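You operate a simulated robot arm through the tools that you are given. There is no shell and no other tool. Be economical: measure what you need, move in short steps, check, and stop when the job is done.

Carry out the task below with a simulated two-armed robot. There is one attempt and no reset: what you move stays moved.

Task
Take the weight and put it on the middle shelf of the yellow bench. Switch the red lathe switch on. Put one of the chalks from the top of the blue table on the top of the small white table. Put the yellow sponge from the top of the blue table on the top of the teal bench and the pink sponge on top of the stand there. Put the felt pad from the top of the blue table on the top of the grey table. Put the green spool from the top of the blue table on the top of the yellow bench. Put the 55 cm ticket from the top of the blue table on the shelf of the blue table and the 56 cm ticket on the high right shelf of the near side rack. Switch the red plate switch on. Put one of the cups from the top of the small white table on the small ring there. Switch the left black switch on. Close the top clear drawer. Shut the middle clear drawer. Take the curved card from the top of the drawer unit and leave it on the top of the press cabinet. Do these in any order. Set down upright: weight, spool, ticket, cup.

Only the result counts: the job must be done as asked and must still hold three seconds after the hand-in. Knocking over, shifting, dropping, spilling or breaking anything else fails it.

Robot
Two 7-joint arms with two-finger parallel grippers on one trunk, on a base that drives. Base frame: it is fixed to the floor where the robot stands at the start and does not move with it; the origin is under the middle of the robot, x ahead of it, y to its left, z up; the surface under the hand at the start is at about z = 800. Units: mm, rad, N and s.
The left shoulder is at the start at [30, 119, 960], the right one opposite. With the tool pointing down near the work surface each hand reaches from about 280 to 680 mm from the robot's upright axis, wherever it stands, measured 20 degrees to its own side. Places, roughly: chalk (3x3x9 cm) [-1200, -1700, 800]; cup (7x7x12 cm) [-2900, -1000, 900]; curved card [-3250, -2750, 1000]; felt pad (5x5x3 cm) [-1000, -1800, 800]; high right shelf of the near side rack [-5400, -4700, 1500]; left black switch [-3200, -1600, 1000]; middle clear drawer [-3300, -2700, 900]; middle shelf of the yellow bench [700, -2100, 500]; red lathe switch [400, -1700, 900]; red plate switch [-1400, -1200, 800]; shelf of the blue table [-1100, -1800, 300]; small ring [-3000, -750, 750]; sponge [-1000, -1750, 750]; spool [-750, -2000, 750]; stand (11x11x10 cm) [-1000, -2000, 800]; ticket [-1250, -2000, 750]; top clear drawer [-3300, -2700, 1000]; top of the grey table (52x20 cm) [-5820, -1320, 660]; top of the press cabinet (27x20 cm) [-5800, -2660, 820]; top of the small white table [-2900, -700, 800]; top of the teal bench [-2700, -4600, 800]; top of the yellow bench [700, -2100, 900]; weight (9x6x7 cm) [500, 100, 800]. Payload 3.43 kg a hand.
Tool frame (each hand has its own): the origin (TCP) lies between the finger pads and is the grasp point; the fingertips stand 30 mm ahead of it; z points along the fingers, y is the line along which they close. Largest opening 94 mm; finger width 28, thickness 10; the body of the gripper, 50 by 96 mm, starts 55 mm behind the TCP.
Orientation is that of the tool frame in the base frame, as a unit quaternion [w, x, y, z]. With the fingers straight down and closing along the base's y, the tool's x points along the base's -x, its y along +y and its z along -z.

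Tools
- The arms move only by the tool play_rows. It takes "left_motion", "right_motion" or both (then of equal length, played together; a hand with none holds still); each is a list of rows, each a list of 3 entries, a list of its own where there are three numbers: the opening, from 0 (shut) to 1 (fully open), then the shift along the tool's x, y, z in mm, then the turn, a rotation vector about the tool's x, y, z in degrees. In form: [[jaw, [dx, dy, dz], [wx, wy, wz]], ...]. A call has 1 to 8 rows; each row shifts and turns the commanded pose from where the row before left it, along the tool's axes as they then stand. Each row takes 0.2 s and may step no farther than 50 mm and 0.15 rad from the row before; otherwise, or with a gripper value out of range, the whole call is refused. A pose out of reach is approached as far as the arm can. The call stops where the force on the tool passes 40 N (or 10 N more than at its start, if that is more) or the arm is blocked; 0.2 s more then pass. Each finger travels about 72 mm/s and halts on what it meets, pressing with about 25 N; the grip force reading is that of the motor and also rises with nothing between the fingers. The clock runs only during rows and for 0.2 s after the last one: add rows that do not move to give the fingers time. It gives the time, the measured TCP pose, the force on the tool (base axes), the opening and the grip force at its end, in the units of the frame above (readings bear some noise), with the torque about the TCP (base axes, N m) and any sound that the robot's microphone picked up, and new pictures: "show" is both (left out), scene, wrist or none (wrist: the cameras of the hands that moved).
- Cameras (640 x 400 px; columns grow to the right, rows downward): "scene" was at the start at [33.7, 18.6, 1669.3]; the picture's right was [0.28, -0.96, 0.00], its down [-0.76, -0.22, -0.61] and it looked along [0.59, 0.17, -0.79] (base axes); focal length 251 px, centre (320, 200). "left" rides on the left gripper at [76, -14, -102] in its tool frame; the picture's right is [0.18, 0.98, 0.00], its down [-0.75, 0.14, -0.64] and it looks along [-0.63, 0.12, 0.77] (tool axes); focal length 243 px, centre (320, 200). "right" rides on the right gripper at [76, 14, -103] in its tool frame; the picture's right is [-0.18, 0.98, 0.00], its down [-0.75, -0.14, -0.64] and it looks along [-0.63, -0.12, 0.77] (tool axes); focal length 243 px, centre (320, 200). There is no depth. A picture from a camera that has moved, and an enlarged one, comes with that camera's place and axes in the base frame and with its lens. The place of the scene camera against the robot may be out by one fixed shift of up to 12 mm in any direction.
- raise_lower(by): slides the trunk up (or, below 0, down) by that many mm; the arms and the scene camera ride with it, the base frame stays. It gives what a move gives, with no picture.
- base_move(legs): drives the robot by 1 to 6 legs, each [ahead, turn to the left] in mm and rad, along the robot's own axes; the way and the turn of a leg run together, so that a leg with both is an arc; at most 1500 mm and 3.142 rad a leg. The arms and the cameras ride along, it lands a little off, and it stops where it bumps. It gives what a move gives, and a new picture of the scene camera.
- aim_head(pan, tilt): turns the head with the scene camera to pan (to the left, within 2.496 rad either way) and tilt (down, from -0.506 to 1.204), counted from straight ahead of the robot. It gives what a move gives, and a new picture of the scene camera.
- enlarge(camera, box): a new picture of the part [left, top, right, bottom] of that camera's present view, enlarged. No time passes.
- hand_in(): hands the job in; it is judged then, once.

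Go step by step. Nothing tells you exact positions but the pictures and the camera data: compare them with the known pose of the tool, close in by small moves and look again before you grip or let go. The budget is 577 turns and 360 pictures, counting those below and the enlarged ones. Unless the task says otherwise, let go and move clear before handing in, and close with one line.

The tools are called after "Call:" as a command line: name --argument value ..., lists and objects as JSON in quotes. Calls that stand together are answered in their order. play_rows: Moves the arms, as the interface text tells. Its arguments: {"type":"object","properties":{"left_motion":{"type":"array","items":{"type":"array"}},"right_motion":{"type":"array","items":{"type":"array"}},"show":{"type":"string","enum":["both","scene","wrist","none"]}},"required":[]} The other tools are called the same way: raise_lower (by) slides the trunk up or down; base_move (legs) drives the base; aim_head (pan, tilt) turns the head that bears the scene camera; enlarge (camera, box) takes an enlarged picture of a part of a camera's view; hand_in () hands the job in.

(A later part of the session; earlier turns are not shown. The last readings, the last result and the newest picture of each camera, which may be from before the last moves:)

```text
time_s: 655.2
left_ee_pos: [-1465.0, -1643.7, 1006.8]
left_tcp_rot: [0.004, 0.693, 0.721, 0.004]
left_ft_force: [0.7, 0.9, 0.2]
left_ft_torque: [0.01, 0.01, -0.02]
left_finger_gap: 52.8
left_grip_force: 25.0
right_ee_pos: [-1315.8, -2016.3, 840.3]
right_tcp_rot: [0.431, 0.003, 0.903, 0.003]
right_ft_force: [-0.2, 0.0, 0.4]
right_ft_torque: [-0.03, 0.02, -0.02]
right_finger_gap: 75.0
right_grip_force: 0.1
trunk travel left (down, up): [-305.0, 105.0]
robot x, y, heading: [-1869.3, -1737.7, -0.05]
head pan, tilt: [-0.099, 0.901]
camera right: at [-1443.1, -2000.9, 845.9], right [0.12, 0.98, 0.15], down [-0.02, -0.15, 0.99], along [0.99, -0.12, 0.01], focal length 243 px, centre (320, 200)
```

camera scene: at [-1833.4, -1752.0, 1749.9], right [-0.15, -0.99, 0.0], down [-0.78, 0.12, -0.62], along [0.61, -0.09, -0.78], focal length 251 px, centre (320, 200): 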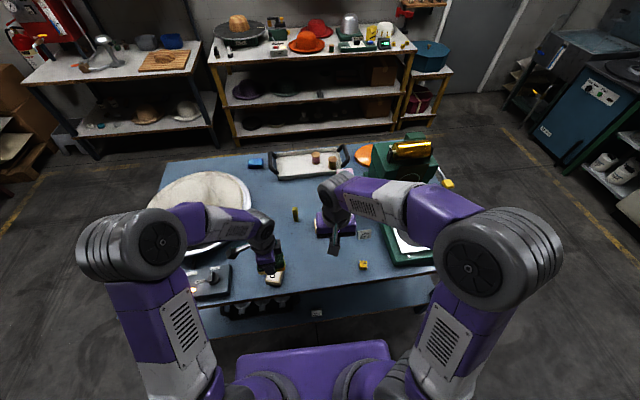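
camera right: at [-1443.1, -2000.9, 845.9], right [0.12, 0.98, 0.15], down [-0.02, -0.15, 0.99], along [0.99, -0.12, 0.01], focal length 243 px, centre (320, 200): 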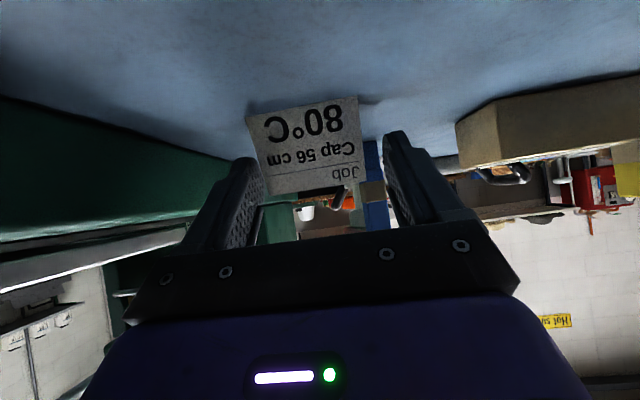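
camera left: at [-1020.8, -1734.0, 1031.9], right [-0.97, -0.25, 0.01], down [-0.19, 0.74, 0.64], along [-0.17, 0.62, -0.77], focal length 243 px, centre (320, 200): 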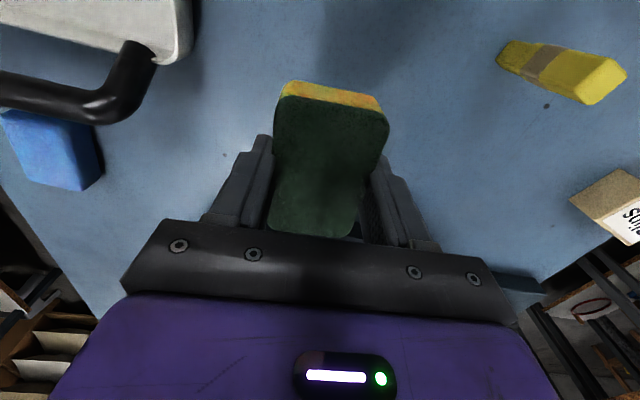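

Call:
play_rows --right_motion '[[0.8, [0, -3, 0], [0, 0, 0]], [0.5, [0, 0, 0], [0, 0, 0]], [0.3, [0, 0, 0], [0, 0, 0]], [0.3, [0, 0, 0], [0, 0, 0]], [0.3, [-7.8, 0, -6.3], [0, 0, 0]], [0.3, [-23, 0, -19], [0, 0, 0]], [0.3, [-23, 0, -19], [0, 0, 0]], [0.3, [-23, 0, -19], [0, 0, 0]]]' --show "wrist"

```text
time_s: 657.0
left_ee_pos: [-1464.1, -1643.2, 1007.5]
left_tcp_rot: [0.004, 0.693, 0.72, 0.004]
left_ft_force: [-0.8, -0.2, 0.7]
left_ft_torque: [0.04, 0.01, 0.03]
left_finger_gap: 53.0
left_grip_force: 25.2
right_ee_pos: [-1315.7, -2018.9, 940.8]
right_tcp_rot: [0.43, 0.003, 0.903, 0.004]
right_ft_force: [-0.1, 0.0, -0.8]
right_ft_torque: [-0.02, -0.01, -0.01]
right_finger_gap: 53.2
right_grip_force: 24.9
trunk travel left (down, up): [-305.0, 105.0]
robot x, y, heading: [-1870.9, -1742.4, -0.05]
head pan, tilt: [-0.099, 0.901]
camera right: at [-1444.3, -2004.2, 946.2], right [0.12, 0.98, 0.15], down [-0.02, -0.15, 0.99], along [0.99, -0.12, 0.01], focal length 243 px, centre (320, 200)
```

right: 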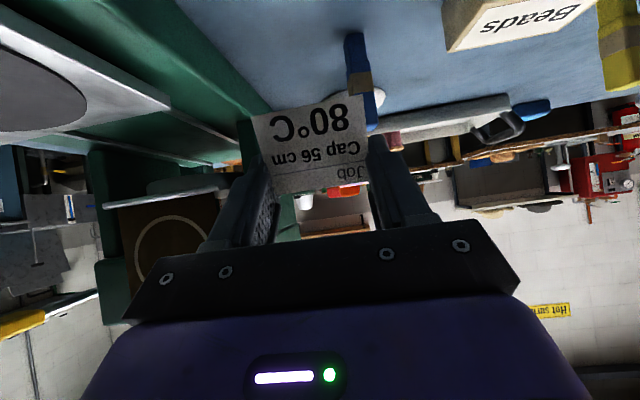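

Ticket held. Retracting, then driving south to the teal bench to set down the sponge.

Call:
play_rows --right_motion '[[0.3, [5, 0, -45], [0, 0, 0]], [0.3, [5, 0, -45], [0, 0, 0]], [0.3, [5, 5, -45], [0, 0, 0]], [0.3, [5, 10, -40], [0, 0, 0]]]' --show "none"

Call:
base_move --legs '[[-400, 0], [0, -1.521], [1450, 0], [0, -0.51], [560, 0], [0, 0.51]]'

Call:
aim_head --pan 0.0 --tilt 0.75

```text
time_s: 658.0
left_ee_pos: [-1465.9, -1643.7, 1006.3]
left_tcp_rot: [0.004, 0.693, 0.72, 0.004]
left_ft_force: [-0.5, -0.3, -0.7]
left_ft_torque: [0.0, 0.0, -0.03]
left_finger_gap: 53.1
left_grip_force: 25.4
right_ee_pos: [-1464.8, -2004.7, 1034.7]
right_tcp_rot: [0.431, 0.002, 0.902, 0.003]
right_ft_force: [0.3, 0.6, 0.5]
right_ft_torque: [0.01, 0.0, -0.03]
right_finger_gap: 53.7
right_grip_force: 25.0
trunk travel left (down, up): [-305.0, 105.0]
robot x, y, heading: [-1870.2, -1737.6, -0.051]
head pan, tilt: [-0.099, 0.901]
```

```text
time_s: 676.8
left_ee_pos: [-2368.4, -4069.8, 1007.2]
left_tcp_rot: [0.005, 0.998, 0.061, 0.0]
left_ft_force: [-0.4, -0.3, -0.1]
left_ft_torque: [-0.02, 0.02, -0.02]
left_finger_gap: 52.9
left_grip_force: 25.0
right_ee_pos: [-2729.1, -4102.3, 1033.3]
right_tcp_rot: [0.32, 0.613, 0.662, -0.289]
right_ft_force: [-0.3, -0.2, -0.9]
right_ft_torque: [0.01, 0.02, 0.01]
right_finger_gap: 53.5
right_grip_force: 25.4
trunk travel left (down, up): [-305.0, 105.0]
robot x, y, heading: [-2500.1, -3671.2, -1.533]
head pan, tilt: [-0.099, 0.901]
camera scene: at [-2512.7, -3720.8, 1749.9], right [-1.0, 0.07, 0.0], down [0.05, 0.78, -0.62], along [-0.04, -0.62, -0.78], focal length 251 px, centre (320, 200)
```

scene: 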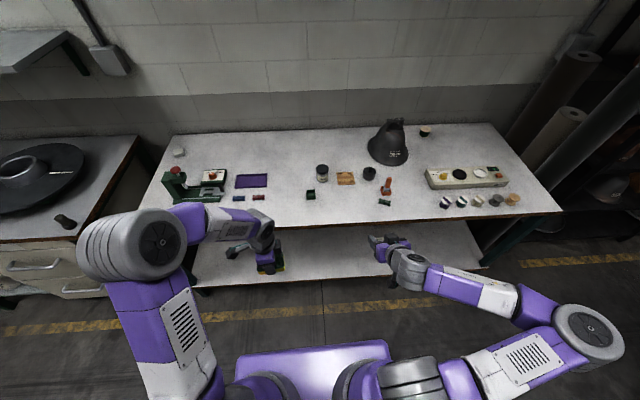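

```text
time_s: 677.5
left_ee_pos: [-2369.3, -4069.5, 1005.7]
left_tcp_rot: [0.005, 0.998, 0.062, 0.001]
left_ft_force: [0.4, 0.4, -0.5]
left_ft_torque: [-0.02, -0.02, -0.01]
left_finger_gap: 52.8
left_grip_force: 25.0
right_ee_pos: [-2730.4, -4101.1, 1034.7]
right_tcp_rot: [0.319, 0.613, 0.663, -0.289]
right_ft_force: [0.0, 0.1, -0.1]
right_ft_torque: [0.0, 0.02, -0.01]
right_finger_gap: 53.5
right_grip_force: 25.0
trunk travel left (down, up): [-305.0, 105.0]
robot x, y, heading: [-2497.6, -3672.5, -1.536]
head pan, tilt: [0.0, 0.75]
camera scene: at [-2505.4, -3728.2, 1761.8], right [-1.0, -0.03, 0.0], down [-0.02, 0.68, -0.73], along [0.02, -0.73, -0.68], focal length 251 px, centre (320, 200)
```

scene: 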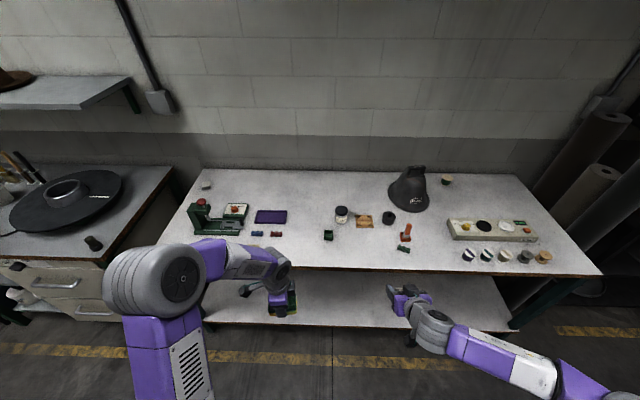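

A clear front spot on the teal bench is near (−2395, −4430). Driving 170 mm closer and moving the sponge there.

Call:
base_move --legs '[[170, 0]]'

Call:
play_rows --left_motion '[[0.4, [0, 38, 0], [0, 0, 0]], [0.4, [0, 38, 0], [0, 0, 0]], [0.4, [0, 38, 0], [0, 0, 0]], [0.4, [0, 38, 10], [0, 0, 0]], [0.4, [0, 32, 30], [0, 0, 0]]]'

```text
time_s: 678.9
left_ee_pos: [-2362.7, -4238.4, 1005.9]
left_tcp_rot: [0.006, 0.998, 0.061, 0.001]
left_ft_force: [-0.3, 0.9, -0.6]
left_ft_torque: [0.04, 0.03, 0.02]
left_finger_gap: 52.9
left_grip_force: 25.1
right_ee_pos: [-2723.6, -4270.2, 1034.9]
right_tcp_rot: [0.319, 0.613, 0.663, -0.289]
right_ft_force: [0.4, 0.7, 0.0]
right_ft_torque: [-0.03, -0.01, -0.02]
right_finger_gap: 53.5
right_grip_force: 25.3
trunk travel left (down, up): [-305.0, 105.0]
robot x, y, heading: [-2496.9, -3840.0, -1.54]
head pan, tilt: [0.0, 0.75]
camera scene: at [-2499.9, -3896.6, 1761.8], right [-1.0, -0.03, 0.0], down [-0.02, 0.68, -0.73], along [0.02, -0.73, -0.68], focal length 251 px, centre (320, 200)
```

scene: 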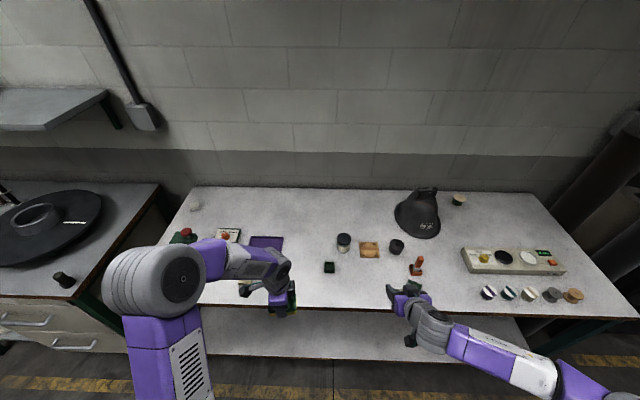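

```text
time_s: 680.1
left_ee_pos: [-2341.2, -4421.4, 969.3]
left_tcp_rot: [0.004, 0.998, 0.061, 0.0]
left_ft_force: [0.8, -0.5, -0.2]
left_ft_torque: [0.0, -0.01, 0.01]
left_finger_gap: 52.7
left_grip_force: 25.2
right_ee_pos: [-2724.8, -4269.2, 1033.5]
right_tcp_rot: [0.318, 0.614, 0.663, -0.289]
right_ft_force: [0.7, 0.5, 0.3]
right_ft_torque: [-0.01, -0.02, -0.02]
right_finger_gap: 53.7
right_grip_force: 25.0
trunk travel left (down, up): [-305.0, 105.0]
robot x, y, heading: [-2492.6, -3841.0, -1.541]
head pan, tilt: [0.0, 0.75]
camera scene: at [-2499.8, -3896.9, 1761.7], right [-1.0, -0.03, 0.0], down [-0.02, 0.68, -0.73], along [0.02, -0.73, -0.68], focal length 251 px, centre (320, 200)
camera left: at [-2266.7, -4396.5, 1071.4], right [0.3, -0.95, 0.01], down [-0.73, -0.23, 0.64], along [-0.61, -0.2, -0.77], focal length 243 px, centre (320, 200)
```

scene: 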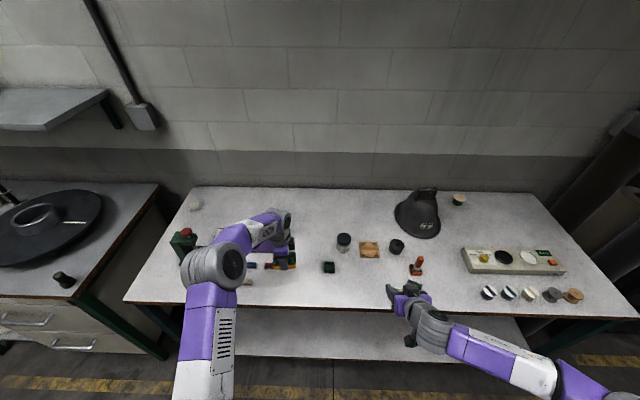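
left: 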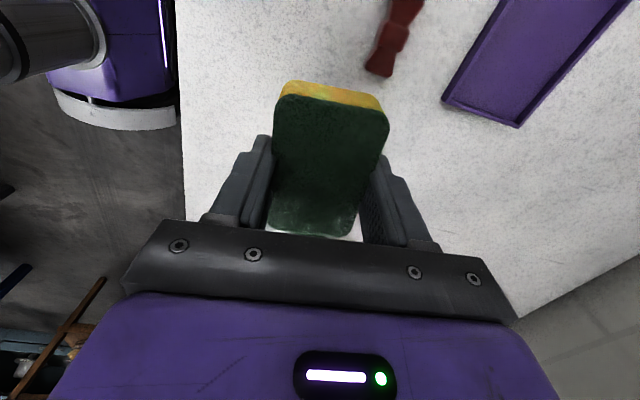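

Call:
play_rows --left_motion '[[0.4, [-32, -4, 0], [0, 0, 0]], [0.4, [-32, -4, 0], [0, 0, 0]], [0.4, [0, 0, 30], [0, 0, 0]], [0.4, [0, 0, 30], [0, 0, 0]]]'

```text
time_s: 681.1
left_ee_pos: [-2405.8, -4419.3, 907.9]
left_tcp_rot: [0.006, 0.998, 0.061, 0.0]
left_ft_force: [0.8, -0.2, 0.8]
left_ft_torque: [-0.05, 0.01, -0.01]
left_finger_gap: 52.7
left_grip_force: 25.2
right_ee_pos: [-2725.0, -4268.0, 1034.0]
right_tcp_rot: [0.32, 0.613, 0.663, -0.289]
right_ft_force: [-0.2, 0.5, -0.9]
right_ft_torque: [0.0, 0.02, -0.03]
right_finger_gap: 53.7
right_grip_force: 24.7
trunk travel left (down, up): [-305.0, 105.0]
robot x, y, heading: [-2495.4, -3837.5, -1.536]
head pan, tilt: [0.0, 0.75]
camera scene: at [-2500.3, -3895.6, 1761.8], right [-1.0, -0.03, 0.0], down [-0.02, 0.68, -0.73], along [0.02, -0.73, -0.68], focal length 251 px, centre (320, 200)
camera left: at [-2331.7, -4395.0, 1010.5], right [0.3, -0.95, 0.01], down [-0.73, -0.22, 0.64], along [-0.61, -0.2, -0.77], focal length 243 px, centre (320, 200)
```

scene: 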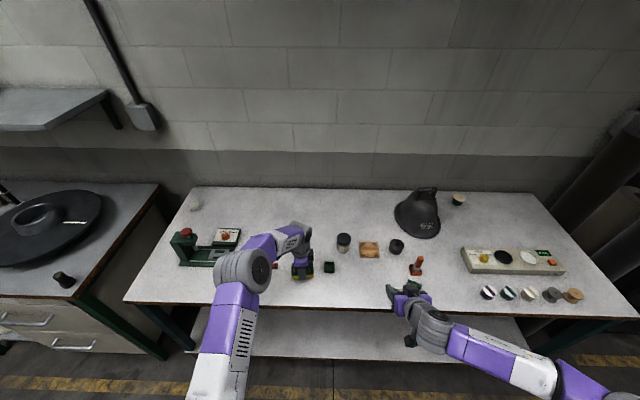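
left: 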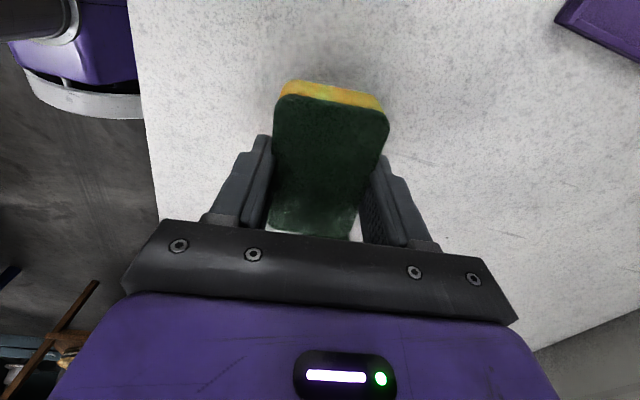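

Call:
play_rows --left_motion '[[0.4, [0, 0, 12], [0, 0, 0]], [0.4, [0, 0, 8], [0, 0, 0]]]' --show "none"

Call:
play_rows --left_motion '[[0.4, [0, 0, 4], [0, 0, 0]], [0.4, [0, 0, 4], [0, 0, 0]]]' --show "none"

Call:
play_rows --left_motion '[[0.4, [0, 0, 4], [0, 0, 0]], [0.4, [0, 0, 3], [0, 0, 0]]]' --show "none"

Call:
play_rows --left_motion '[[0.4, [0, 0, 3], [0, 0, 0]], [0.4, [0, 0, 3], [0, 0, 0]]]' --show "wrist"

```text
time_s: 681.7
left_ee_pos: [-2405.6, -4420.8, 887.5]
left_tcp_rot: [0.006, 0.998, 0.061, 0.0]
left_ft_force: [-0.7, 0.9, 0.3]
left_ft_torque: [-0.01, -0.01, -0.01]
left_finger_gap: 52.9
left_grip_force: 25.3
right_ee_pos: [-2724.7, -4268.0, 1033.2]
right_tcp_rot: [0.319, 0.613, 0.662, -0.29]
right_ft_force: [0.3, 0.1, 0.1]
right_ft_torque: [0.01, 0.02, -0.03]
right_finger_gap: 53.4
right_grip_force: 24.9
trunk travel left (down, up): [-305.0, 105.0]
robot x, y, heading: [-2496.8, -3840.1, -1.541]
head pan, tilt: [0.0, 0.75]
```

```text
time_s: 682.3
left_ee_pos: [-2405.5, -4419.7, 880.7]
left_tcp_rot: [0.005, 0.998, 0.061, 0.001]
left_ft_force: [0.2, 0.5, -0.4]
left_ft_torque: [0.0, -0.02, 0.0]
left_finger_gap: 52.9
left_grip_force: 25.0
right_ee_pos: [-2725.6, -4268.6, 1034.0]
right_tcp_rot: [0.319, 0.613, 0.663, -0.288]
right_ft_force: [0.0, 0.6, -0.5]
right_ft_torque: [0.04, 0.0, 0.0]
right_finger_gap: 53.4
right_grip_force: 24.7
trunk travel left (down, up): [-305.0, 105.0]
robot x, y, heading: [-2492.9, -3841.3, -1.543]
head pan, tilt: [0.0, 0.75]
```

```text
time_s: 682.9
left_ee_pos: [-2406.5, -4421.0, 878.5]
left_tcp_rot: [0.01, 0.998, 0.061, 0.0]
left_ft_force: [1.3, 3.4, 30.1]
left_ft_torque: [0.59, -0.02, 0.02]
left_finger_gap: 52.9
left_grip_force: 25.1
right_ee_pos: [-2725.1, -4267.4, 1036.3]
right_tcp_rot: [0.319, 0.613, 0.663, -0.289]
right_ft_force: [-0.5, 0.2, 0.7]
right_ft_torque: [-0.02, -0.01, -0.02]
right_finger_gap: 53.4
right_grip_force: 24.9
trunk travel left (down, up): [-305.0, 105.0]
robot x, y, heading: [-2497.7, -3838.6, -1.537]
head pan, tilt: [0.0, 0.75]
```

```text
time_s: 683.3
left_ee_pos: [-2405.9, -4421.8, 878.2]
left_tcp_rot: [0.008, 0.998, 0.062, -0.001]
left_ft_force: [0.5, 10.9, 17.0]
left_ft_torque: [0.53, -0.07, 0.0]
left_finger_gap: 52.9
left_grip_force: 25.5
right_ee_pos: [-2723.8, -4266.3, 1034.0]
right_tcp_rot: [0.32, 0.612, 0.663, -0.289]
right_ft_force: [0.2, 0.1, 0.3]
right_ft_torque: [0.01, 0.01, 0.02]
right_finger_gap: 53.4
right_grip_force: 24.8
trunk travel left (down, up): [-305.0, 105.0]
robot x, y, heading: [-2493.7, -3840.2, -1.538]
head pan, tilt: [0.0, 0.75]
stopped in row 1 (left hand): the force on the tool passed its limit at 42 N (the readings are from after the stop); the commanded pose is now the measured one
camera left: at [-2331.5, -4396.3, 980.7], right [0.3, -0.95, 0.02], down [-0.73, -0.22, 0.65], along [-0.61, -0.21, -0.76], focal length 243 px, centre (320, 200)
```

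left: 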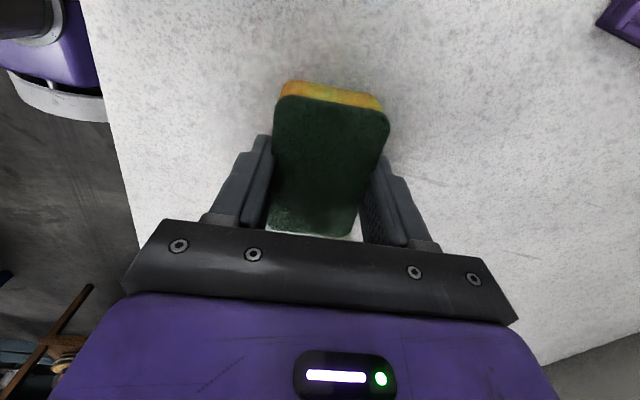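

Contact; release the sponge on the bench and rise.

Call:
play_rows --left_motion '[[0.4, [0, 0, -3], [0, 0, 0]], [0.7, [0, 0, 0], [0, 0, 0]], [0.8, [0, 0, 0], [0, 0, 0]], [0.8, [0, 0, 0], [0, 0, 0]], [0.8, [0, 0, -20], [0, 0, 0]], [0.8, [0, 0, -40], [0, 0, 0]], [0.8, [0, 0, -45], [0, 0, 0]], [0.8, [0, 0, -30], [0, 0, 0]]]' --show "wrist"

```text
time_s: 685.1
left_ee_pos: [-2406.6, -4421.8, 1014.6]
left_tcp_rot: [0.008, 0.998, 0.06, 0.0]
left_ft_force: [-0.5, -0.3, 0.1]
left_ft_torque: [-0.01, 0.01, 0.0]
left_finger_gap: 75.2
left_grip_force: 0.0
right_ee_pos: [-2725.3, -4267.5, 1034.3]
right_tcp_rot: [0.318, 0.613, 0.662, -0.29]
right_ft_force: [-0.4, 0.9, -0.8]
right_ft_torque: [0.01, 0.04, 0.03]
right_finger_gap: 53.6
right_grip_force: 25.5
trunk travel left (down, up): [-305.0, 105.0]
robot x, y, heading: [-2492.7, -3839.9, -1.54]
head pan, tilt: [0.0, 0.75]
camera left: at [-2331.8, -4395.4, 1116.7], right [0.3, -0.95, 0.02], down [-0.73, -0.22, 0.65], along [-0.61, -0.21, -0.76], focal length 243 px, centre (320, 200)
```

left: 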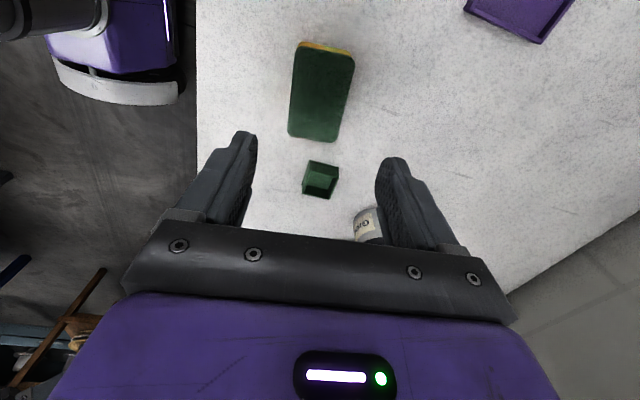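

Sponge is on the teal bench. Now to the rack: tuck the left hand, raise the trunk fully, and drive west along the southern aisle.

Call:
play_rows --left_motion '[[0.8, [0, -40, -20], [0, 0, 0]], [0.5, [0, -40, -20], [0, 0, -8]], [0.2, [0, -40, -10], [0, 0, -8]], [0, [0, -40, -10], [0, 0, -8]], [0, [0, 0, 0], [0, 0, -8]], [0, [0, 0, 0], [0, 0, -8]], [0, [0, 0, 0], [0, 0, -8]], [0, [0, 0, 0], [0, 0, -8]]]' --show "none"

Call:
raise_lower --by 100

Call:
base_move --legs '[[-200, 0], [0, -1.69], [1150, 0]]'

Call:
aim_head --pan 0.0 --tilt 0.55

```text
time_s: 686.9
left_ee_pos: [-2441.9, -4265.4, 1070.1]
left_tcp_rot: [0.008, 0.852, 0.524, -0.005]
left_ft_force: [-0.4, 0.2, 0.0]
left_ft_torque: [0.01, 0.04, -0.01]
left_finger_gap: 0.0
left_grip_force: 25.4
right_ee_pos: [-2724.4, -4268.3, 1034.4]
right_tcp_rot: [0.319, 0.613, 0.663, -0.289]
right_ft_force: [-0.1, -0.4, 0.0]
right_ft_torque: [0.02, 0.05, 0.02]
right_finger_gap: 53.6
right_grip_force: 24.4
trunk travel left (down, up): [-305.0, 105.0]
robot x, y, heading: [-2491.9, -3840.7, -1.535]
head pan, tilt: [0.0, 0.75]
```

```text
time_s: 688.2
left_ee_pos: [-2441.7, -4265.1, 1170.9]
left_tcp_rot: [0.008, 0.853, 0.522, -0.004]
left_ft_force: [-0.5, -0.8, 0.5]
left_ft_torque: [0.01, -0.01, -0.02]
left_finger_gap: 0.0
left_grip_force: 25.1
right_ee_pos: [-2724.4, -4269.0, 1133.7]
right_tcp_rot: [0.319, 0.613, 0.662, -0.29]
right_ft_force: [0.0, 1.0, 0.8]
right_ft_torque: [0.02, -0.01, 0.02]
right_finger_gap: 53.6
right_grip_force: 25.1
trunk travel left (down, up): [-405.0, 5.0]
robot x, y, heading: [-2494.7, -3842.0, -1.54]
head pan, tilt: [0.0, 0.75]
```

```text
time_s: 699.4
left_ee_pos: [-4065.4, -3498.8, 1169.6]
left_tcp_rot: [0.001, 0.953, -0.304, -0.009]
left_ft_force: [-0.4, 0.2, -0.7]
left_ft_torque: [0.0, 0.03, -0.02]
left_finger_gap: 0.2
left_grip_force: 25.2
right_ee_pos: [-4027.9, -3219.0, 1132.9]
right_tcp_rot: [-0.011, 0.902, -0.031, -0.43]
right_ft_force: [0.8, -0.2, -0.2]
right_ft_torque: [0.0, 0.03, -0.01]
right_finger_gap: 53.4
right_grip_force: 24.8
trunk travel left (down, up): [-405.0, 5.0]
robot x, y, heading: [-3635.7, -3514.5, 3.024]
head pan, tilt: [0.0, 0.75]
camera scene: at [-3697.7, -3506.8, 1861.8], right [0.11, 0.99, 0.0], down [0.68, -0.08, -0.73], along [-0.73, 0.08, -0.68], focal length 251 px, centre (320, 200)
```

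scene: 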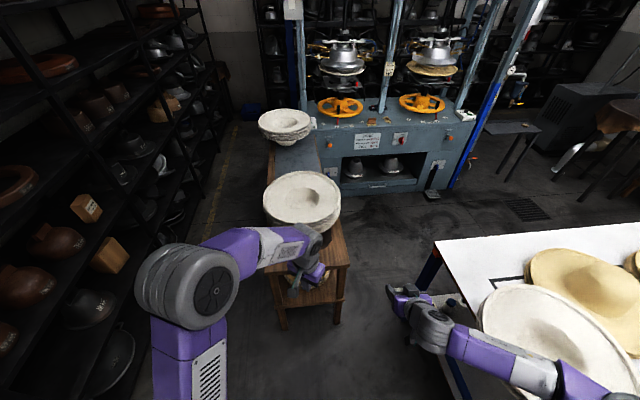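

```text
time_s: 700.1
left_ee_pos: [-4064.9, -3498.5, 1171.1]
left_tcp_rot: [0.002, 0.953, -0.304, -0.009]
left_ft_force: [0.1, -0.4, 0.2]
left_ft_torque: [0.0, 0.05, 0.0]
left_finger_gap: 0.0
left_grip_force: 24.5
right_ee_pos: [-4027.6, -3219.1, 1133.5]
right_tcp_rot: [-0.01, 0.902, -0.031, -0.43]
right_ft_force: [0.1, -0.4, 0.8]
right_ft_torque: [0.0, 0.02, 0.0]
right_finger_gap: 53.6
right_grip_force: 25.4
trunk travel left (down, up): [-405.0, 5.0]
robot x, y, heading: [-3637.9, -3510.6, 3.025]
head pan, tilt: [0.0, 0.55]
camera scene: at [-3704.6, -3506.0, 1879.1], right [0.11, 0.99, 0.0], down [0.52, -0.06, -0.85], along [-0.85, 0.1, -0.52], focal length 251 px, centre (320, 200)
```

scene: 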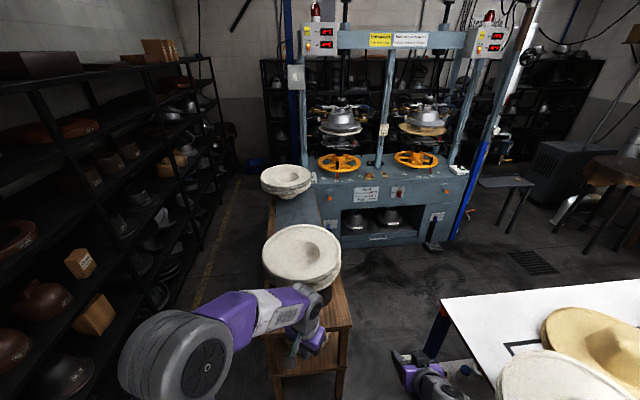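

Call:
base_move --legs '[[0, 1.073], [620, 0], [0, -0.95]]'

```text
time_s: 708.7
left_ee_pos: [-4422.8, -4049.5, 1170.6]
left_tcp_rot: [0.003, 0.968, -0.25, -0.009]
left_ft_force: [0.1, -0.8, 0.6]
left_ft_torque: [-0.01, 0.0, 0.02]
left_finger_gap: 0.0
left_grip_force: 24.9
right_ee_pos: [-4416.3, -3766.0, 1133.1]
right_tcp_rot: [0.014, 0.902, 0.02, -0.431]
right_ft_force: [0.1, -0.2, 0.4]
right_ft_torque: [-0.02, 0.03, 0.05]
right_finger_gap: 53.6
right_grip_force: 24.9
trunk travel left (down, up): [-405.0, 5.0]
robot x, y, heading: [-4000.1, -4013.8, 3.136]
head pan, tilt: [0.0, 0.55]
camera scene: at [-4063.9, -4014.3, 1879.2], right [0.0, 1.0, 0.0], down [0.52, 0.0, -0.85], along [-0.85, 0.0, -0.52], focal length 251 px, centre (320, 200)
```

scene: 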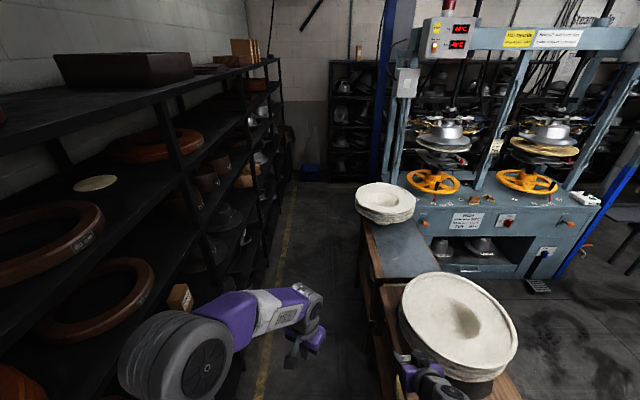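

The right hand would pass close to the hat pile; moving it inward and up before proceeding.

Call:
play_rows --right_motion '[[0.3, [-15, 20, -12], [0, 0, 0]], [0.3, [-15, 20, -12], [0, 0, 0]], [0.3, [-15, 20, -12], [0, 0, 0]], [0.3, [-15, 20, -12], [0, 0, 0]], [0.3, [-15, 10, -12], [0, 0, 0]]]' --show "scene"

```text
time_s: 709.9
left_ee_pos: [-4422.2, -4049.6, 1170.2]
left_tcp_rot: [0.003, 0.968, -0.25, -0.009]
left_ft_force: [-0.3, 0.3, 0.1]
left_ft_torque: [0.02, -0.06, 0.01]
left_finger_gap: 0.0
left_grip_force: 24.4
right_ee_pos: [-4425.1, -3852.4, 1233.4]
right_tcp_rot: [0.014, 0.902, 0.02, -0.431]
right_ft_force: [0.1, -1.2, 0.1]
right_ft_torque: [0.0, 0.02, 0.02]
right_finger_gap: 53.3
right_grip_force: 24.5
right hand out of reach, approached as far as the arm can: row 1, 2
trunk travel left (down, up): [-405.0, 5.0]
robot x, y, heading: [-3994.2, -4009.4, 3.139]
head pan, tilt: [0.0, 0.55]
camera scene: at [-4063.6, -4014.7, 1879.2], right [0.0, 1.0, 0.0], down [0.52, 0.0, -0.85], along [-0.85, 0.0, -0.52], focal length 251 px, centre (320, 200)
```

scene: 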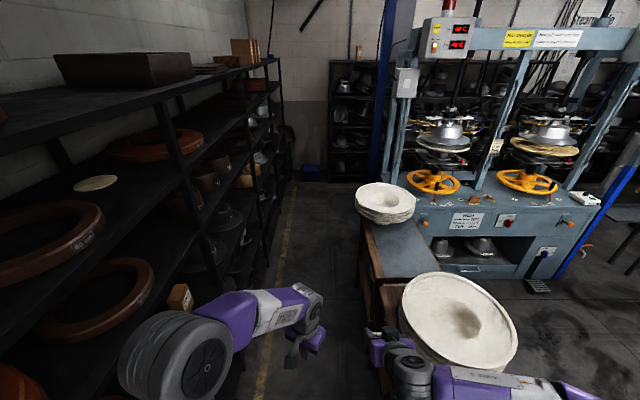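

Call:
base_move --legs '[[1180, 0]]'

Call:
aim_head --pan 1.4 --tilt 0.3

```text
time_s: 715.9
left_ee_pos: [-5604.8, -4037.8, 1171.5]
left_tcp_rot: [0.002, 0.967, -0.255, -0.008]
left_ft_force: [0.0, 0.1, 0.0]
left_ft_torque: [0.0, 0.0, 0.0]
left_finger_gap: 0.0
left_grip_force: 25.2
right_ee_pos: [-5603.3, -3841.2, 1231.9]
right_tcp_rot: [0.011, 0.902, 0.015, -0.43]
right_ft_force: [0.8, 0.5, 0.2]
right_ft_torque: [0.02, 0.02, 0.0]
right_finger_gap: 53.5
right_grip_force: 24.5
trunk travel left (down, up): [-405.0, 5.0]
robot x, y, heading: [-5175.2, -4003.9, 3.13]
head pan, tilt: [0.0, 0.55]
camera scene: at [-5244.2, -4007.1, 1879.2], right [0.01, 1.0, 0.0], down [0.52, -0.01, -0.85], along [-0.85, 0.01, -0.52], focal length 251 px, centre (320, 200)
```

scene: 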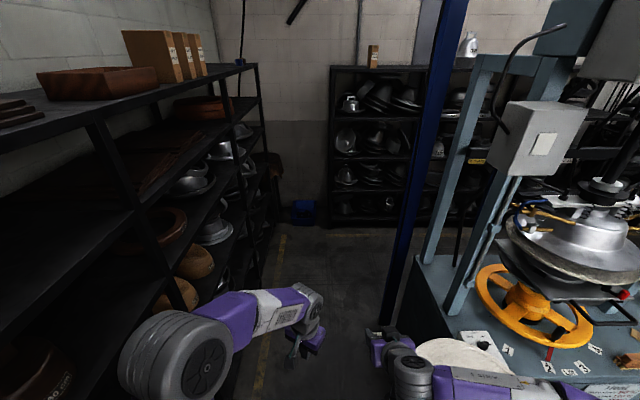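

```text
time_s: 717.4
left_ee_pos: [-5604.0, -4038.0, 1171.2]
left_tcp_rot: [0.001, 0.967, -0.255, -0.008]
left_ft_force: [0.3, 1.1, -1.1]
left_ft_torque: [-0.04, 0.0, -0.02]
left_finger_gap: 0.0
left_grip_force: 24.8
right_ee_pos: [-5603.6, -3841.2, 1231.3]
right_tcp_rot: [0.012, 0.903, 0.015, -0.43]
right_ft_force: [0.2, 0.2, 0.4]
right_ft_torque: [-0.01, 0.0, -0.01]
right_finger_gap: 53.4
right_grip_force: 25.1
trunk travel left (down, up): [-405.0, 5.0]
robot x, y, heading: [-5175.8, -4003.1, 3.13]
head pan, tilt: [1.4, 0.3]
camera scene: at [-5171.4, -4099.9, 1902.2], right [-0.98, 0.18, 0.0], down [0.05, 0.29, -0.96], along [-0.17, -0.94, -0.3], focal length 251 px, centre (320, 200)
```

scene: 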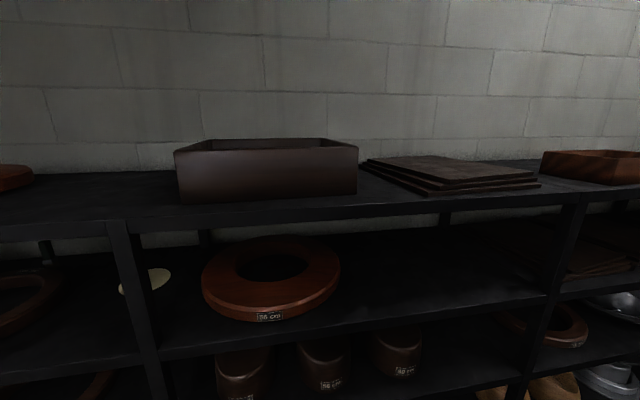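

This bay's second-highest shelf (z≈1500, front edge y≈−4520) matches the target; free space is right of the "58 cm" ring. I'll straighten and retract the left hand, then advance 90 mm and turn to face the rack.

Call:
play_rows --left_motion '[[0, [0, 0, 0], [0, 0, -8]], [0, [0, 0, 0], [0, 0, -8]], [0, [0, 0, 0], [0, 0, -8]], [0, [30, 0, 10], [0, 0, -5]], [0, [40, 0, 20], [0, 0, 0]], [0, [40, 0, 20], [0, 0, 0]]]' --show "none"

Call:
base_move --legs '[[90, 0], [0, 1.571]]'

Call:
aim_head --pan -0.15 --tilt 0.4

```text
time_s: 718.8
left_ee_pos: [-5492.7, -4040.6, 1119.9]
left_tcp_rot: [0.0, 1.0, -0.003, -0.01]
left_ft_force: [-0.2, -0.1, 0.6]
left_ft_torque: [0.01, 0.0, -0.01]
left_finger_gap: 0.3
left_grip_force: 25.4
right_ee_pos: [-5604.0, -3841.7, 1232.6]
right_tcp_rot: [0.012, 0.902, 0.016, -0.431]
right_ft_force: [-0.3, -0.1, -0.1]
right_ft_torque: [-0.04, -0.03, 0.03]
right_finger_gap: 53.4
right_grip_force: 24.7
trunk travel left (down, up): [-405.0, 5.0]
robot x, y, heading: [-5172.7, -4004.8, 3.13]
head pan, tilt: [1.4, 0.3]
```

```text
time_s: 723.8
left_ee_pos: [-5235.0, -4321.0, 1119.1]
left_tcp_rot: [0.005, 0.714, 0.7, -0.007]
left_ft_force: [0.6, -0.1, -0.3]
left_ft_torque: [0.01, 0.01, 0.0]
left_finger_gap: 0.1
left_grip_force: 25.2
right_ee_pos: [-5435.5, -4428.3, 1231.1]
right_tcp_rot: [0.312, 0.63, 0.646, -0.298]
right_ft_force: [-1.2, 0.0, -0.4]
right_ft_torque: [0.0, 0.06, -0.04]
right_finger_gap: 53.8
right_grip_force: 25.3
trunk travel left (down, up): [-405.0, 5.0]
robot x, y, heading: [-5271.6, -4007.9, -1.595]
head pan, tilt: [1.4, 0.3]
camera scene: at [-5183.0, -3994.7, 1902.2], right [-0.19, -0.98, 0.0], down [-0.29, 0.06, -0.96], along [0.94, -0.18, -0.3], focal length 251 px, centre (320, 200)
```

scene: 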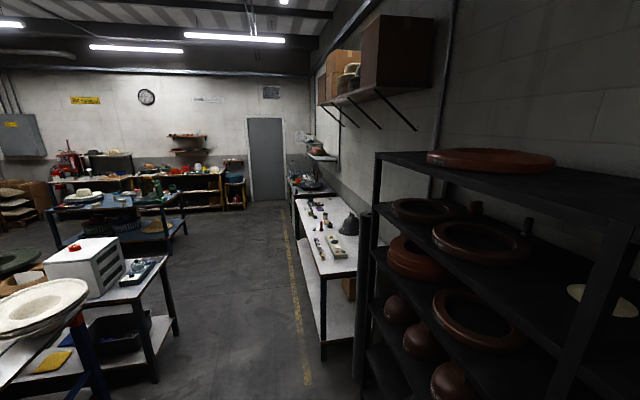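

```text
time_s: 725.4
left_ee_pos: [-5234.8, -4321.8, 1118.3]
left_tcp_rot: [0.006, 0.714, 0.7, -0.006]
left_ft_force: [0.1, 0.0, -0.6]
left_ft_torque: [0.0, -0.01, -0.01]
left_finger_gap: 0.1
left_grip_force: 24.8
right_ee_pos: [-5436.0, -4430.0, 1231.2]
right_tcp_rot: [0.312, 0.63, 0.646, -0.298]
right_ft_force: [0.2, 0.0, -0.1]
right_ft_torque: [0.02, 0.0, -0.03]
right_finger_gap: 53.4
right_grip_force: 25.2
trunk travel left (down, up): [-405.0, 5.0]
robot x, y, heading: [-5268.1, -4003.7, -1.593]
head pan, tilt: [-0.15, 0.4]
camera scene: at [-5290.6, -4068.0, 1892.9], right [-0.99, 0.17, 0.0], down [0.07, 0.38, -0.92], along [-0.16, -0.91, -0.39], focal length 251 px, centre (320, 200)
```

scene: 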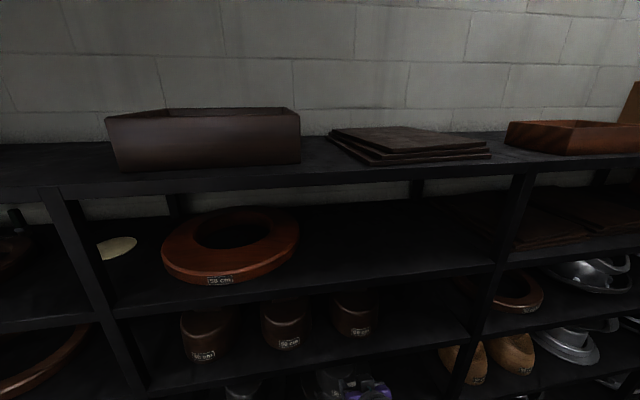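

Call:
play_rows --right_motion '[[0.3, [-15, 0, -12], [0, 0, 0]], [0.3, [-15, 0, -12], [0, 0, 0]], [0.3, [-20, 0, -16], [0, 0, 0]], [0.3, [-20, 0, -16], [0, 0, 0]]]' --show "wrist"

```text
time_s: 726.4
left_ee_pos: [-5234.9, -4322.6, 1119.0]
left_tcp_rot: [0.007, 0.714, 0.7, -0.005]
left_ft_force: [0.2, -0.2, -0.6]
left_ft_torque: [0.04, -0.04, -0.03]
left_finger_gap: 0.0
left_grip_force: 24.6
right_ee_pos: [-5437.6, -4429.5, 1321.8]
right_tcp_rot: [0.311, 0.631, 0.646, -0.298]
right_ft_force: [-0.2, 0.1, -0.2]
right_ft_torque: [0.02, 0.0, -0.02]
right_finger_gap: 53.8
right_grip_force: 24.8
trunk travel left (down, up): [-405.0, 5.0]
robot x, y, heading: [-5268.1, -4002.7, -1.595]
head pan, tilt: [-0.15, 0.4]
camera right: at [-5427.2, -4301.5, 1327.6], right [0.98, -0.09, 0.15], down [-0.15, 0.02, 0.99], along [-0.09, -1.0, 0.01], focal length 243 px, centre (320, 200)
```

right: 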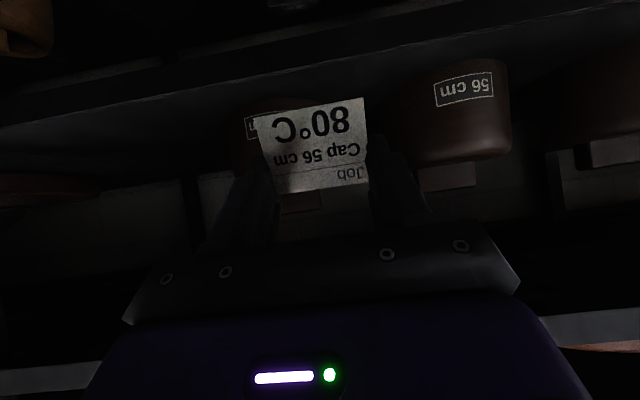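

Call:
play_rows --right_motion '[[0.3, [-28, 0, -26], [0, 0, 0]], [0.3, [-28, 0, -26], [0, 0, 0]], [0.3, [-28, 0, -26], [0, 0, 0]], [0.3, [-28, 0, -26], [0, 0, 0]]]' --show "wrist"

Call:
enlarge --camera "scene" --box '[220, 160, 540, 360]'

```text
time_s: 727.4
left_ee_pos: [-5234.6, -4321.6, 1119.5]
left_tcp_rot: [0.006, 0.713, 0.701, -0.007]
left_ft_force: [0.6, -0.2, -0.1]
left_ft_torque: [-0.01, 0.02, 0.02]
left_finger_gap: 0.1
left_grip_force: 25.0
right_ee_pos: [-5438.3, -4419.2, 1473.9]
right_tcp_rot: [0.311, 0.631, 0.645, -0.298]
right_ft_force: [-0.2, -0.1, -0.4]
right_ft_torque: [0.02, 0.0, -0.03]
right_finger_gap: 53.5
right_grip_force: 25.3
trunk travel left (down, up): [-405.0, 5.0]
robot x, y, heading: [-5264.4, -4005.5, -1.591]
head pan, tilt: [-0.15, 0.4]
camera right: at [-5428.0, -4290.6, 1479.9], right [0.98, -0.09, 0.15], down [-0.15, 0.02, 0.99], along [-0.09, -1.0, 0.01], focal length 243 px, centre (320, 200)
```

right: 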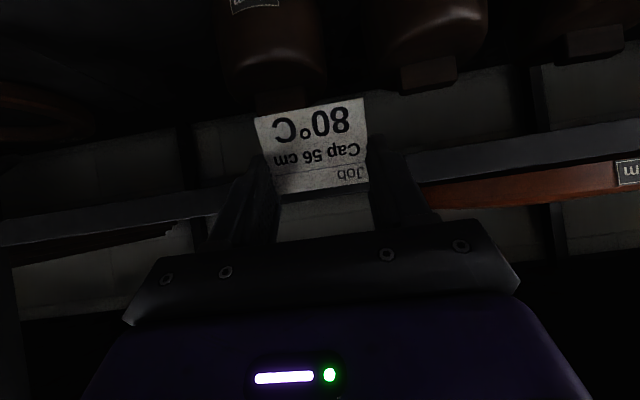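

```text
2.00 times, centred on (380, 260) of scene
camera zoom: at [-5290.0, -4067.5, 1893.0], right [-0.99, 0.17, 0.0], down [0.07, 0.38, -0.92], along [-0.16, -0.91, -0.39], focal length 502 px, centre (200, 80)
```

zoom: 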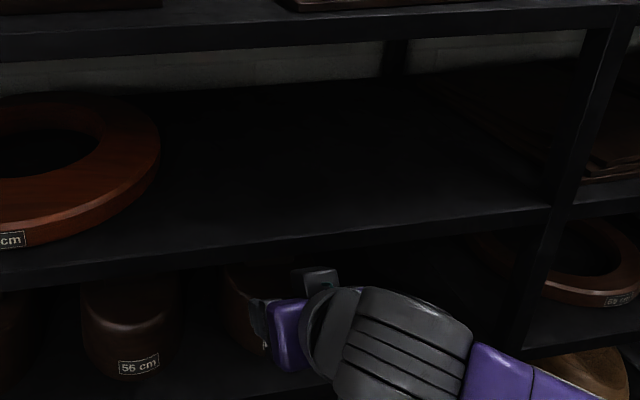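

The target shelf's surface is at z≈1485 with front edge y≈−4515, free right of the ring. Raising above the shelf level, then driving 80 mm forward.

Call:
play_rows --right_motion '[[0.3, [-28, 0, -26], [0, 0, 0]], [0.3, [-28, 0, -26], [0, 0, 0]]]' --show "wrist"

Call:
base_move --legs '[[85, 0]]'

Call:
enlarge --camera "right" --box '[120, 40, 520, 290]'

```text
time_s: 728.0
left_ee_pos: [-5234.8, -4321.9, 1119.7]
left_tcp_rot: [0.005, 0.714, 0.701, -0.006]
left_ft_force: [-0.2, -0.6, 0.1]
left_ft_torque: [-0.01, 0.01, -0.03]
left_finger_gap: 0.1
left_grip_force: 24.9
right_ee_pos: [-5439.7, -4414.8, 1550.3]
right_tcp_rot: [0.31, 0.63, 0.646, -0.298]
right_ft_force: [0.6, 0.2, 0.2]
right_ft_torque: [0.01, 0.01, -0.02]
right_finger_gap: 53.5
right_grip_force: 24.8
trunk travel left (down, up): [-405.0, 5.0]
robot x, y, heading: [-5267.0, -4003.7, -1.597]
head pan, tilt: [-0.15, 0.4]
camera right: at [-5429.7, -4286.6, 1556.3], right [0.98, -0.09, 0.15], down [-0.15, 0.02, 0.99], along [-0.09, -1.0, 0.01], focal length 243 px, centre (320, 200)
```

right: 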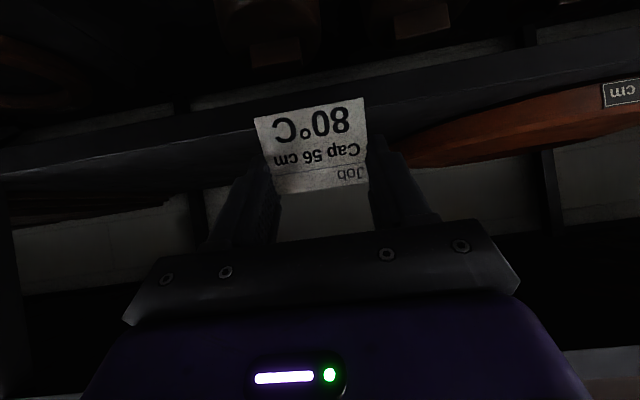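

```text
time_s: 729.1
left_ee_pos: [-5238.6, -4405.8, 1119.9]
left_tcp_rot: [0.006, 0.714, 0.701, -0.006]
left_ft_force: [0.3, -0.1, -0.1]
left_ft_torque: [0.01, -0.03, 0.0]
left_finger_gap: 0.1
left_grip_force: 25.1
right_ee_pos: [-5442.2, -4499.2, 1549.7]
right_tcp_rot: [0.311, 0.631, 0.645, -0.298]
right_ft_force: [-0.7, 0.1, 0.1]
right_ft_torque: [0.0, -0.02, -0.02]
right_finger_gap: 53.7
right_grip_force: 24.1
trunk travel left (down, up): [-405.0, 5.0]
robot x, y, heading: [-5267.7, -4083.3, -1.597]
head pan, tilt: [-0.15, 0.4]
camera scene: at [-5292.5, -4152.0, 1892.9], right [-0.99, 0.17, 0.0], down [0.07, 0.38, -0.92], along [-0.16, -0.91, -0.39], focal length 251 px, centre (320, 200)
```

scene: 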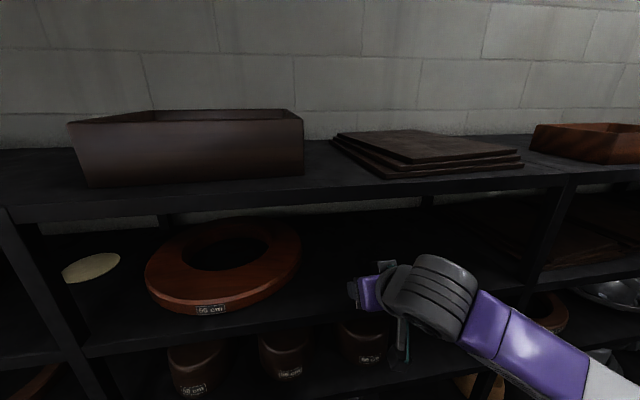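

```text
1.60 times, centred on (320, 165) of right
camera zoom: at [-5432.3, -4370.8, 1555.8], right [0.98, -0.09, 0.15], down [-0.15, 0.02, 0.99], along [-0.09, -1.0, 0.01], focal length 388 px, centre (320, 256)
```

zoom: 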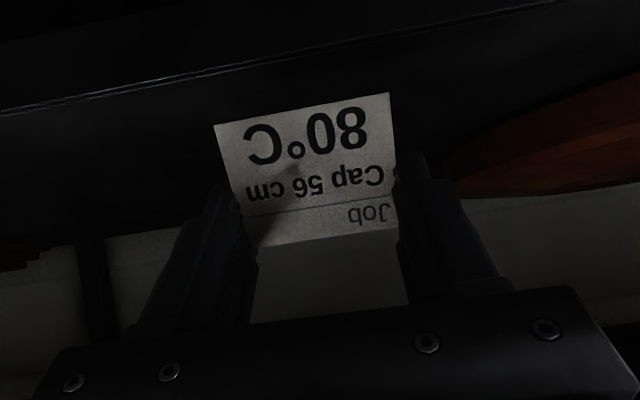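

Call:
play_rows --right_motion '[[0.3, [-13.7, 0, 16.8], [0, 0, 0]], [0.3, [-13.7, 0, 16.8], [0, 0, 0]], [0.3, [-13.7, 0, 16.8], [0, 0, 0]], [0.3, [7.8, 0, 6.3], [0, 0, 0]]]' --show "wrist"

Call:
enlarge --camera "right" --box '[120, 0, 520, 250]'

```text
time_s: 730.1
left_ee_pos: [-5237.6, -4404.8, 1119.2]
left_tcp_rot: [0.006, 0.714, 0.7, -0.006]
left_ft_force: [0.3, -0.1, -0.1]
left_ft_torque: [-0.01, -0.05, -0.01]
left_finger_gap: 0.2
left_grip_force: 25.6
right_ee_pos: [-5441.4, -4563.0, 1539.9]
right_tcp_rot: [0.31, 0.631, 0.646, -0.297]
right_ft_force: [0.1, 0.2, -0.1]
right_ft_torque: [0.01, -0.03, 0.01]
right_finger_gap: 53.5
right_grip_force: 25.3
trunk travel left (down, up): [-405.0, 5.0]
robot x, y, heading: [-5272.0, -4093.7, -1.594]
head pan, tilt: [-0.15, 0.4]
camera right: at [-5431.0, -4435.1, 1545.8], right [0.98, -0.09, 0.15], down [-0.15, 0.02, 0.99], along [-0.09, -1.0, 0.01], focal length 243 px, centre (320, 200)
```

right: 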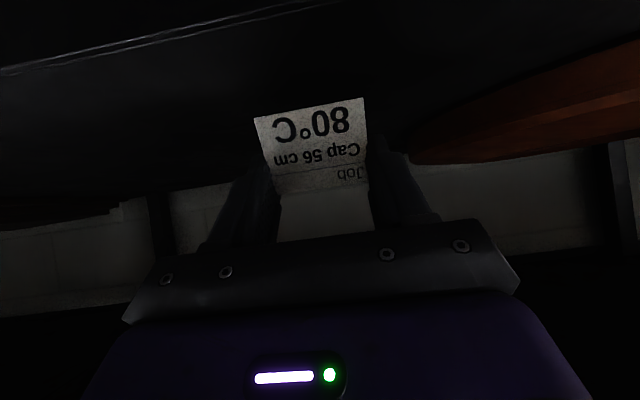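

```text
1.60 times, centred on (320, 125) of right
camera zoom: at [-5431.0, -4435.1, 1545.8], right [0.98, -0.09, 0.15], down [-0.15, 0.02, 0.99], along [-0.09, -1.0, 0.01], focal length 388 px, centre (320, 320)
```

zoom: 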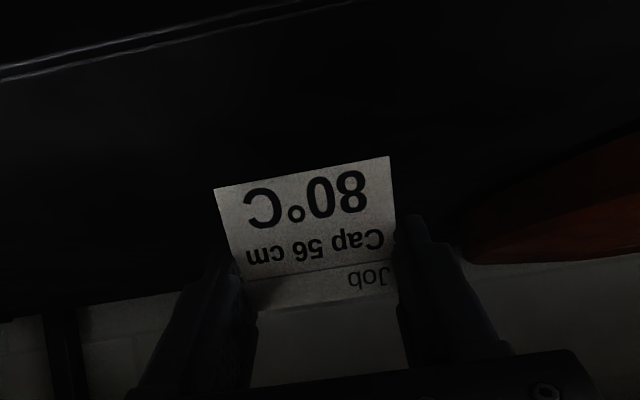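

Call:
play_rows --right_motion '[[0.3, [3.9, 0, 3.1], [0, 0, 0]], [0.3, [3.1, 0, 2.5], [0, 0, 0]]]' --show "none"

Call:
play_rows --right_motion '[[0.3, [1.6, 0, 1.3], [0, 0, 0]], [0.3, [1.6, 0, 1.3], [0, 0, 0]]]' --show "none"

Call:
play_rows --right_motion '[[0.3, [1.6, 0, 1.3], [0, 0, 0]], [0.3, [1.6, 0, 1.3], [0, 0, 0]]]' --show "none"

Call:
play_rows --right_motion '[[0.3, [1.6, 0, 1.3], [0, 0, 0]], [0.3, [1.6, 0, 1.3], [0, 0, 0]]]' --show "wrist"

```text
time_s: 730.7
left_ee_pos: [-5236.8, -4405.6, 1119.6]
left_tcp_rot: [0.006, 0.714, 0.7, -0.005]
left_ft_force: [-0.5, 0.4, -0.3]
left_ft_torque: [0.01, -0.01, -0.04]
left_finger_gap: 0.0
left_grip_force: 25.5
right_ee_pos: [-5440.6, -4563.3, 1531.4]
right_tcp_rot: [0.311, 0.631, 0.646, -0.298]
right_ft_force: [-0.8, -0.7, 0.0]
right_ft_torque: [0.0, -0.02, -0.03]
right_finger_gap: 53.6
right_grip_force: 24.8
trunk travel left (down, up): [-405.0, 5.0]
robot x, y, heading: [-5269.0, -4087.8, -1.595]
head pan, tilt: [-0.15, 0.4]
```

```text
time_s: 731.3
left_ee_pos: [-5237.4, -4407.1, 1119.5]
left_tcp_rot: [0.006, 0.714, 0.7, -0.006]
left_ft_force: [-0.4, -0.6, 0.5]
left_ft_torque: [-0.01, 0.03, -0.02]
left_finger_gap: 0.0
left_grip_force: 24.9
right_ee_pos: [-5439.7, -4563.0, 1526.6]
right_tcp_rot: [0.31, 0.631, 0.646, -0.298]
right_ft_force: [0.7, 0.6, -0.4]
right_ft_torque: [0.0, -0.03, -0.02]
right_finger_gap: 53.4
right_grip_force: 25.7
trunk travel left (down, up): [-405.0, 5.0]
robot x, y, heading: [-5267.6, -4086.5, -1.591]
head pan, tilt: [-0.15, 0.4]
```

```text
time_s: 731.9
left_ee_pos: [-5237.1, -4405.9, 1118.6]
left_tcp_rot: [0.007, 0.715, 0.699, -0.007]
left_ft_force: [0.2, -0.2, 0.6]
left_ft_torque: [-0.02, 0.02, 0.01]
left_finger_gap: 0.1
left_grip_force: 24.4
right_ee_pos: [-5440.3, -4564.6, 1522.9]
right_tcp_rot: [0.311, 0.631, 0.645, -0.298]
right_ft_force: [-0.8, -0.5, -0.2]
right_ft_torque: [-0.01, 0.03, -0.01]
right_finger_gap: 53.5
right_grip_force: 25.1
trunk travel left (down, up): [-405.0, 5.0]
robot x, y, heading: [-5268.3, -4087.0, -1.598]
head pan, tilt: [-0.15, 0.4]
```

```text
time_s: 732.5
left_ee_pos: [-5238.1, -4405.5, 1119.9]
left_tcp_rot: [0.006, 0.714, 0.7, -0.006]
left_ft_force: [-0.2, -0.3, 0.7]
left_ft_torque: [0.01, 0.01, -0.01]
left_finger_gap: 0.1
left_grip_force: 25.5
right_ee_pos: [-5439.1, -4562.8, 1518.9]
right_tcp_rot: [0.311, 0.63, 0.646, -0.298]
right_ft_force: [-1.3, -0.9, 5.3]
right_ft_torque: [-0.06, 0.16, 0.04]
right_finger_gap: 53.6
right_grip_force: 24.8
trunk travel left (down, up): [-405.0, 5.0]
robot x, y, heading: [-5269.4, -4088.8, -1.592]
head pan, tilt: [-0.15, 0.4]
camera right: at [-5430.3, -4435.0, 1525.1], right [0.98, -0.09, 0.15], down [-0.15, 0.02, 0.99], along [-0.09, -1.0, 0.01], focal length 243 px, centre (320, 200)
```

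right: 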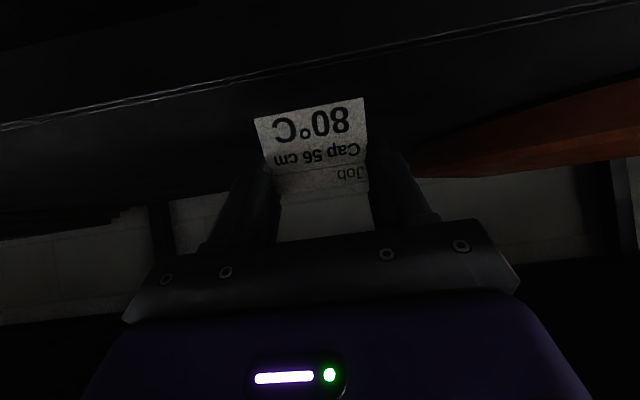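

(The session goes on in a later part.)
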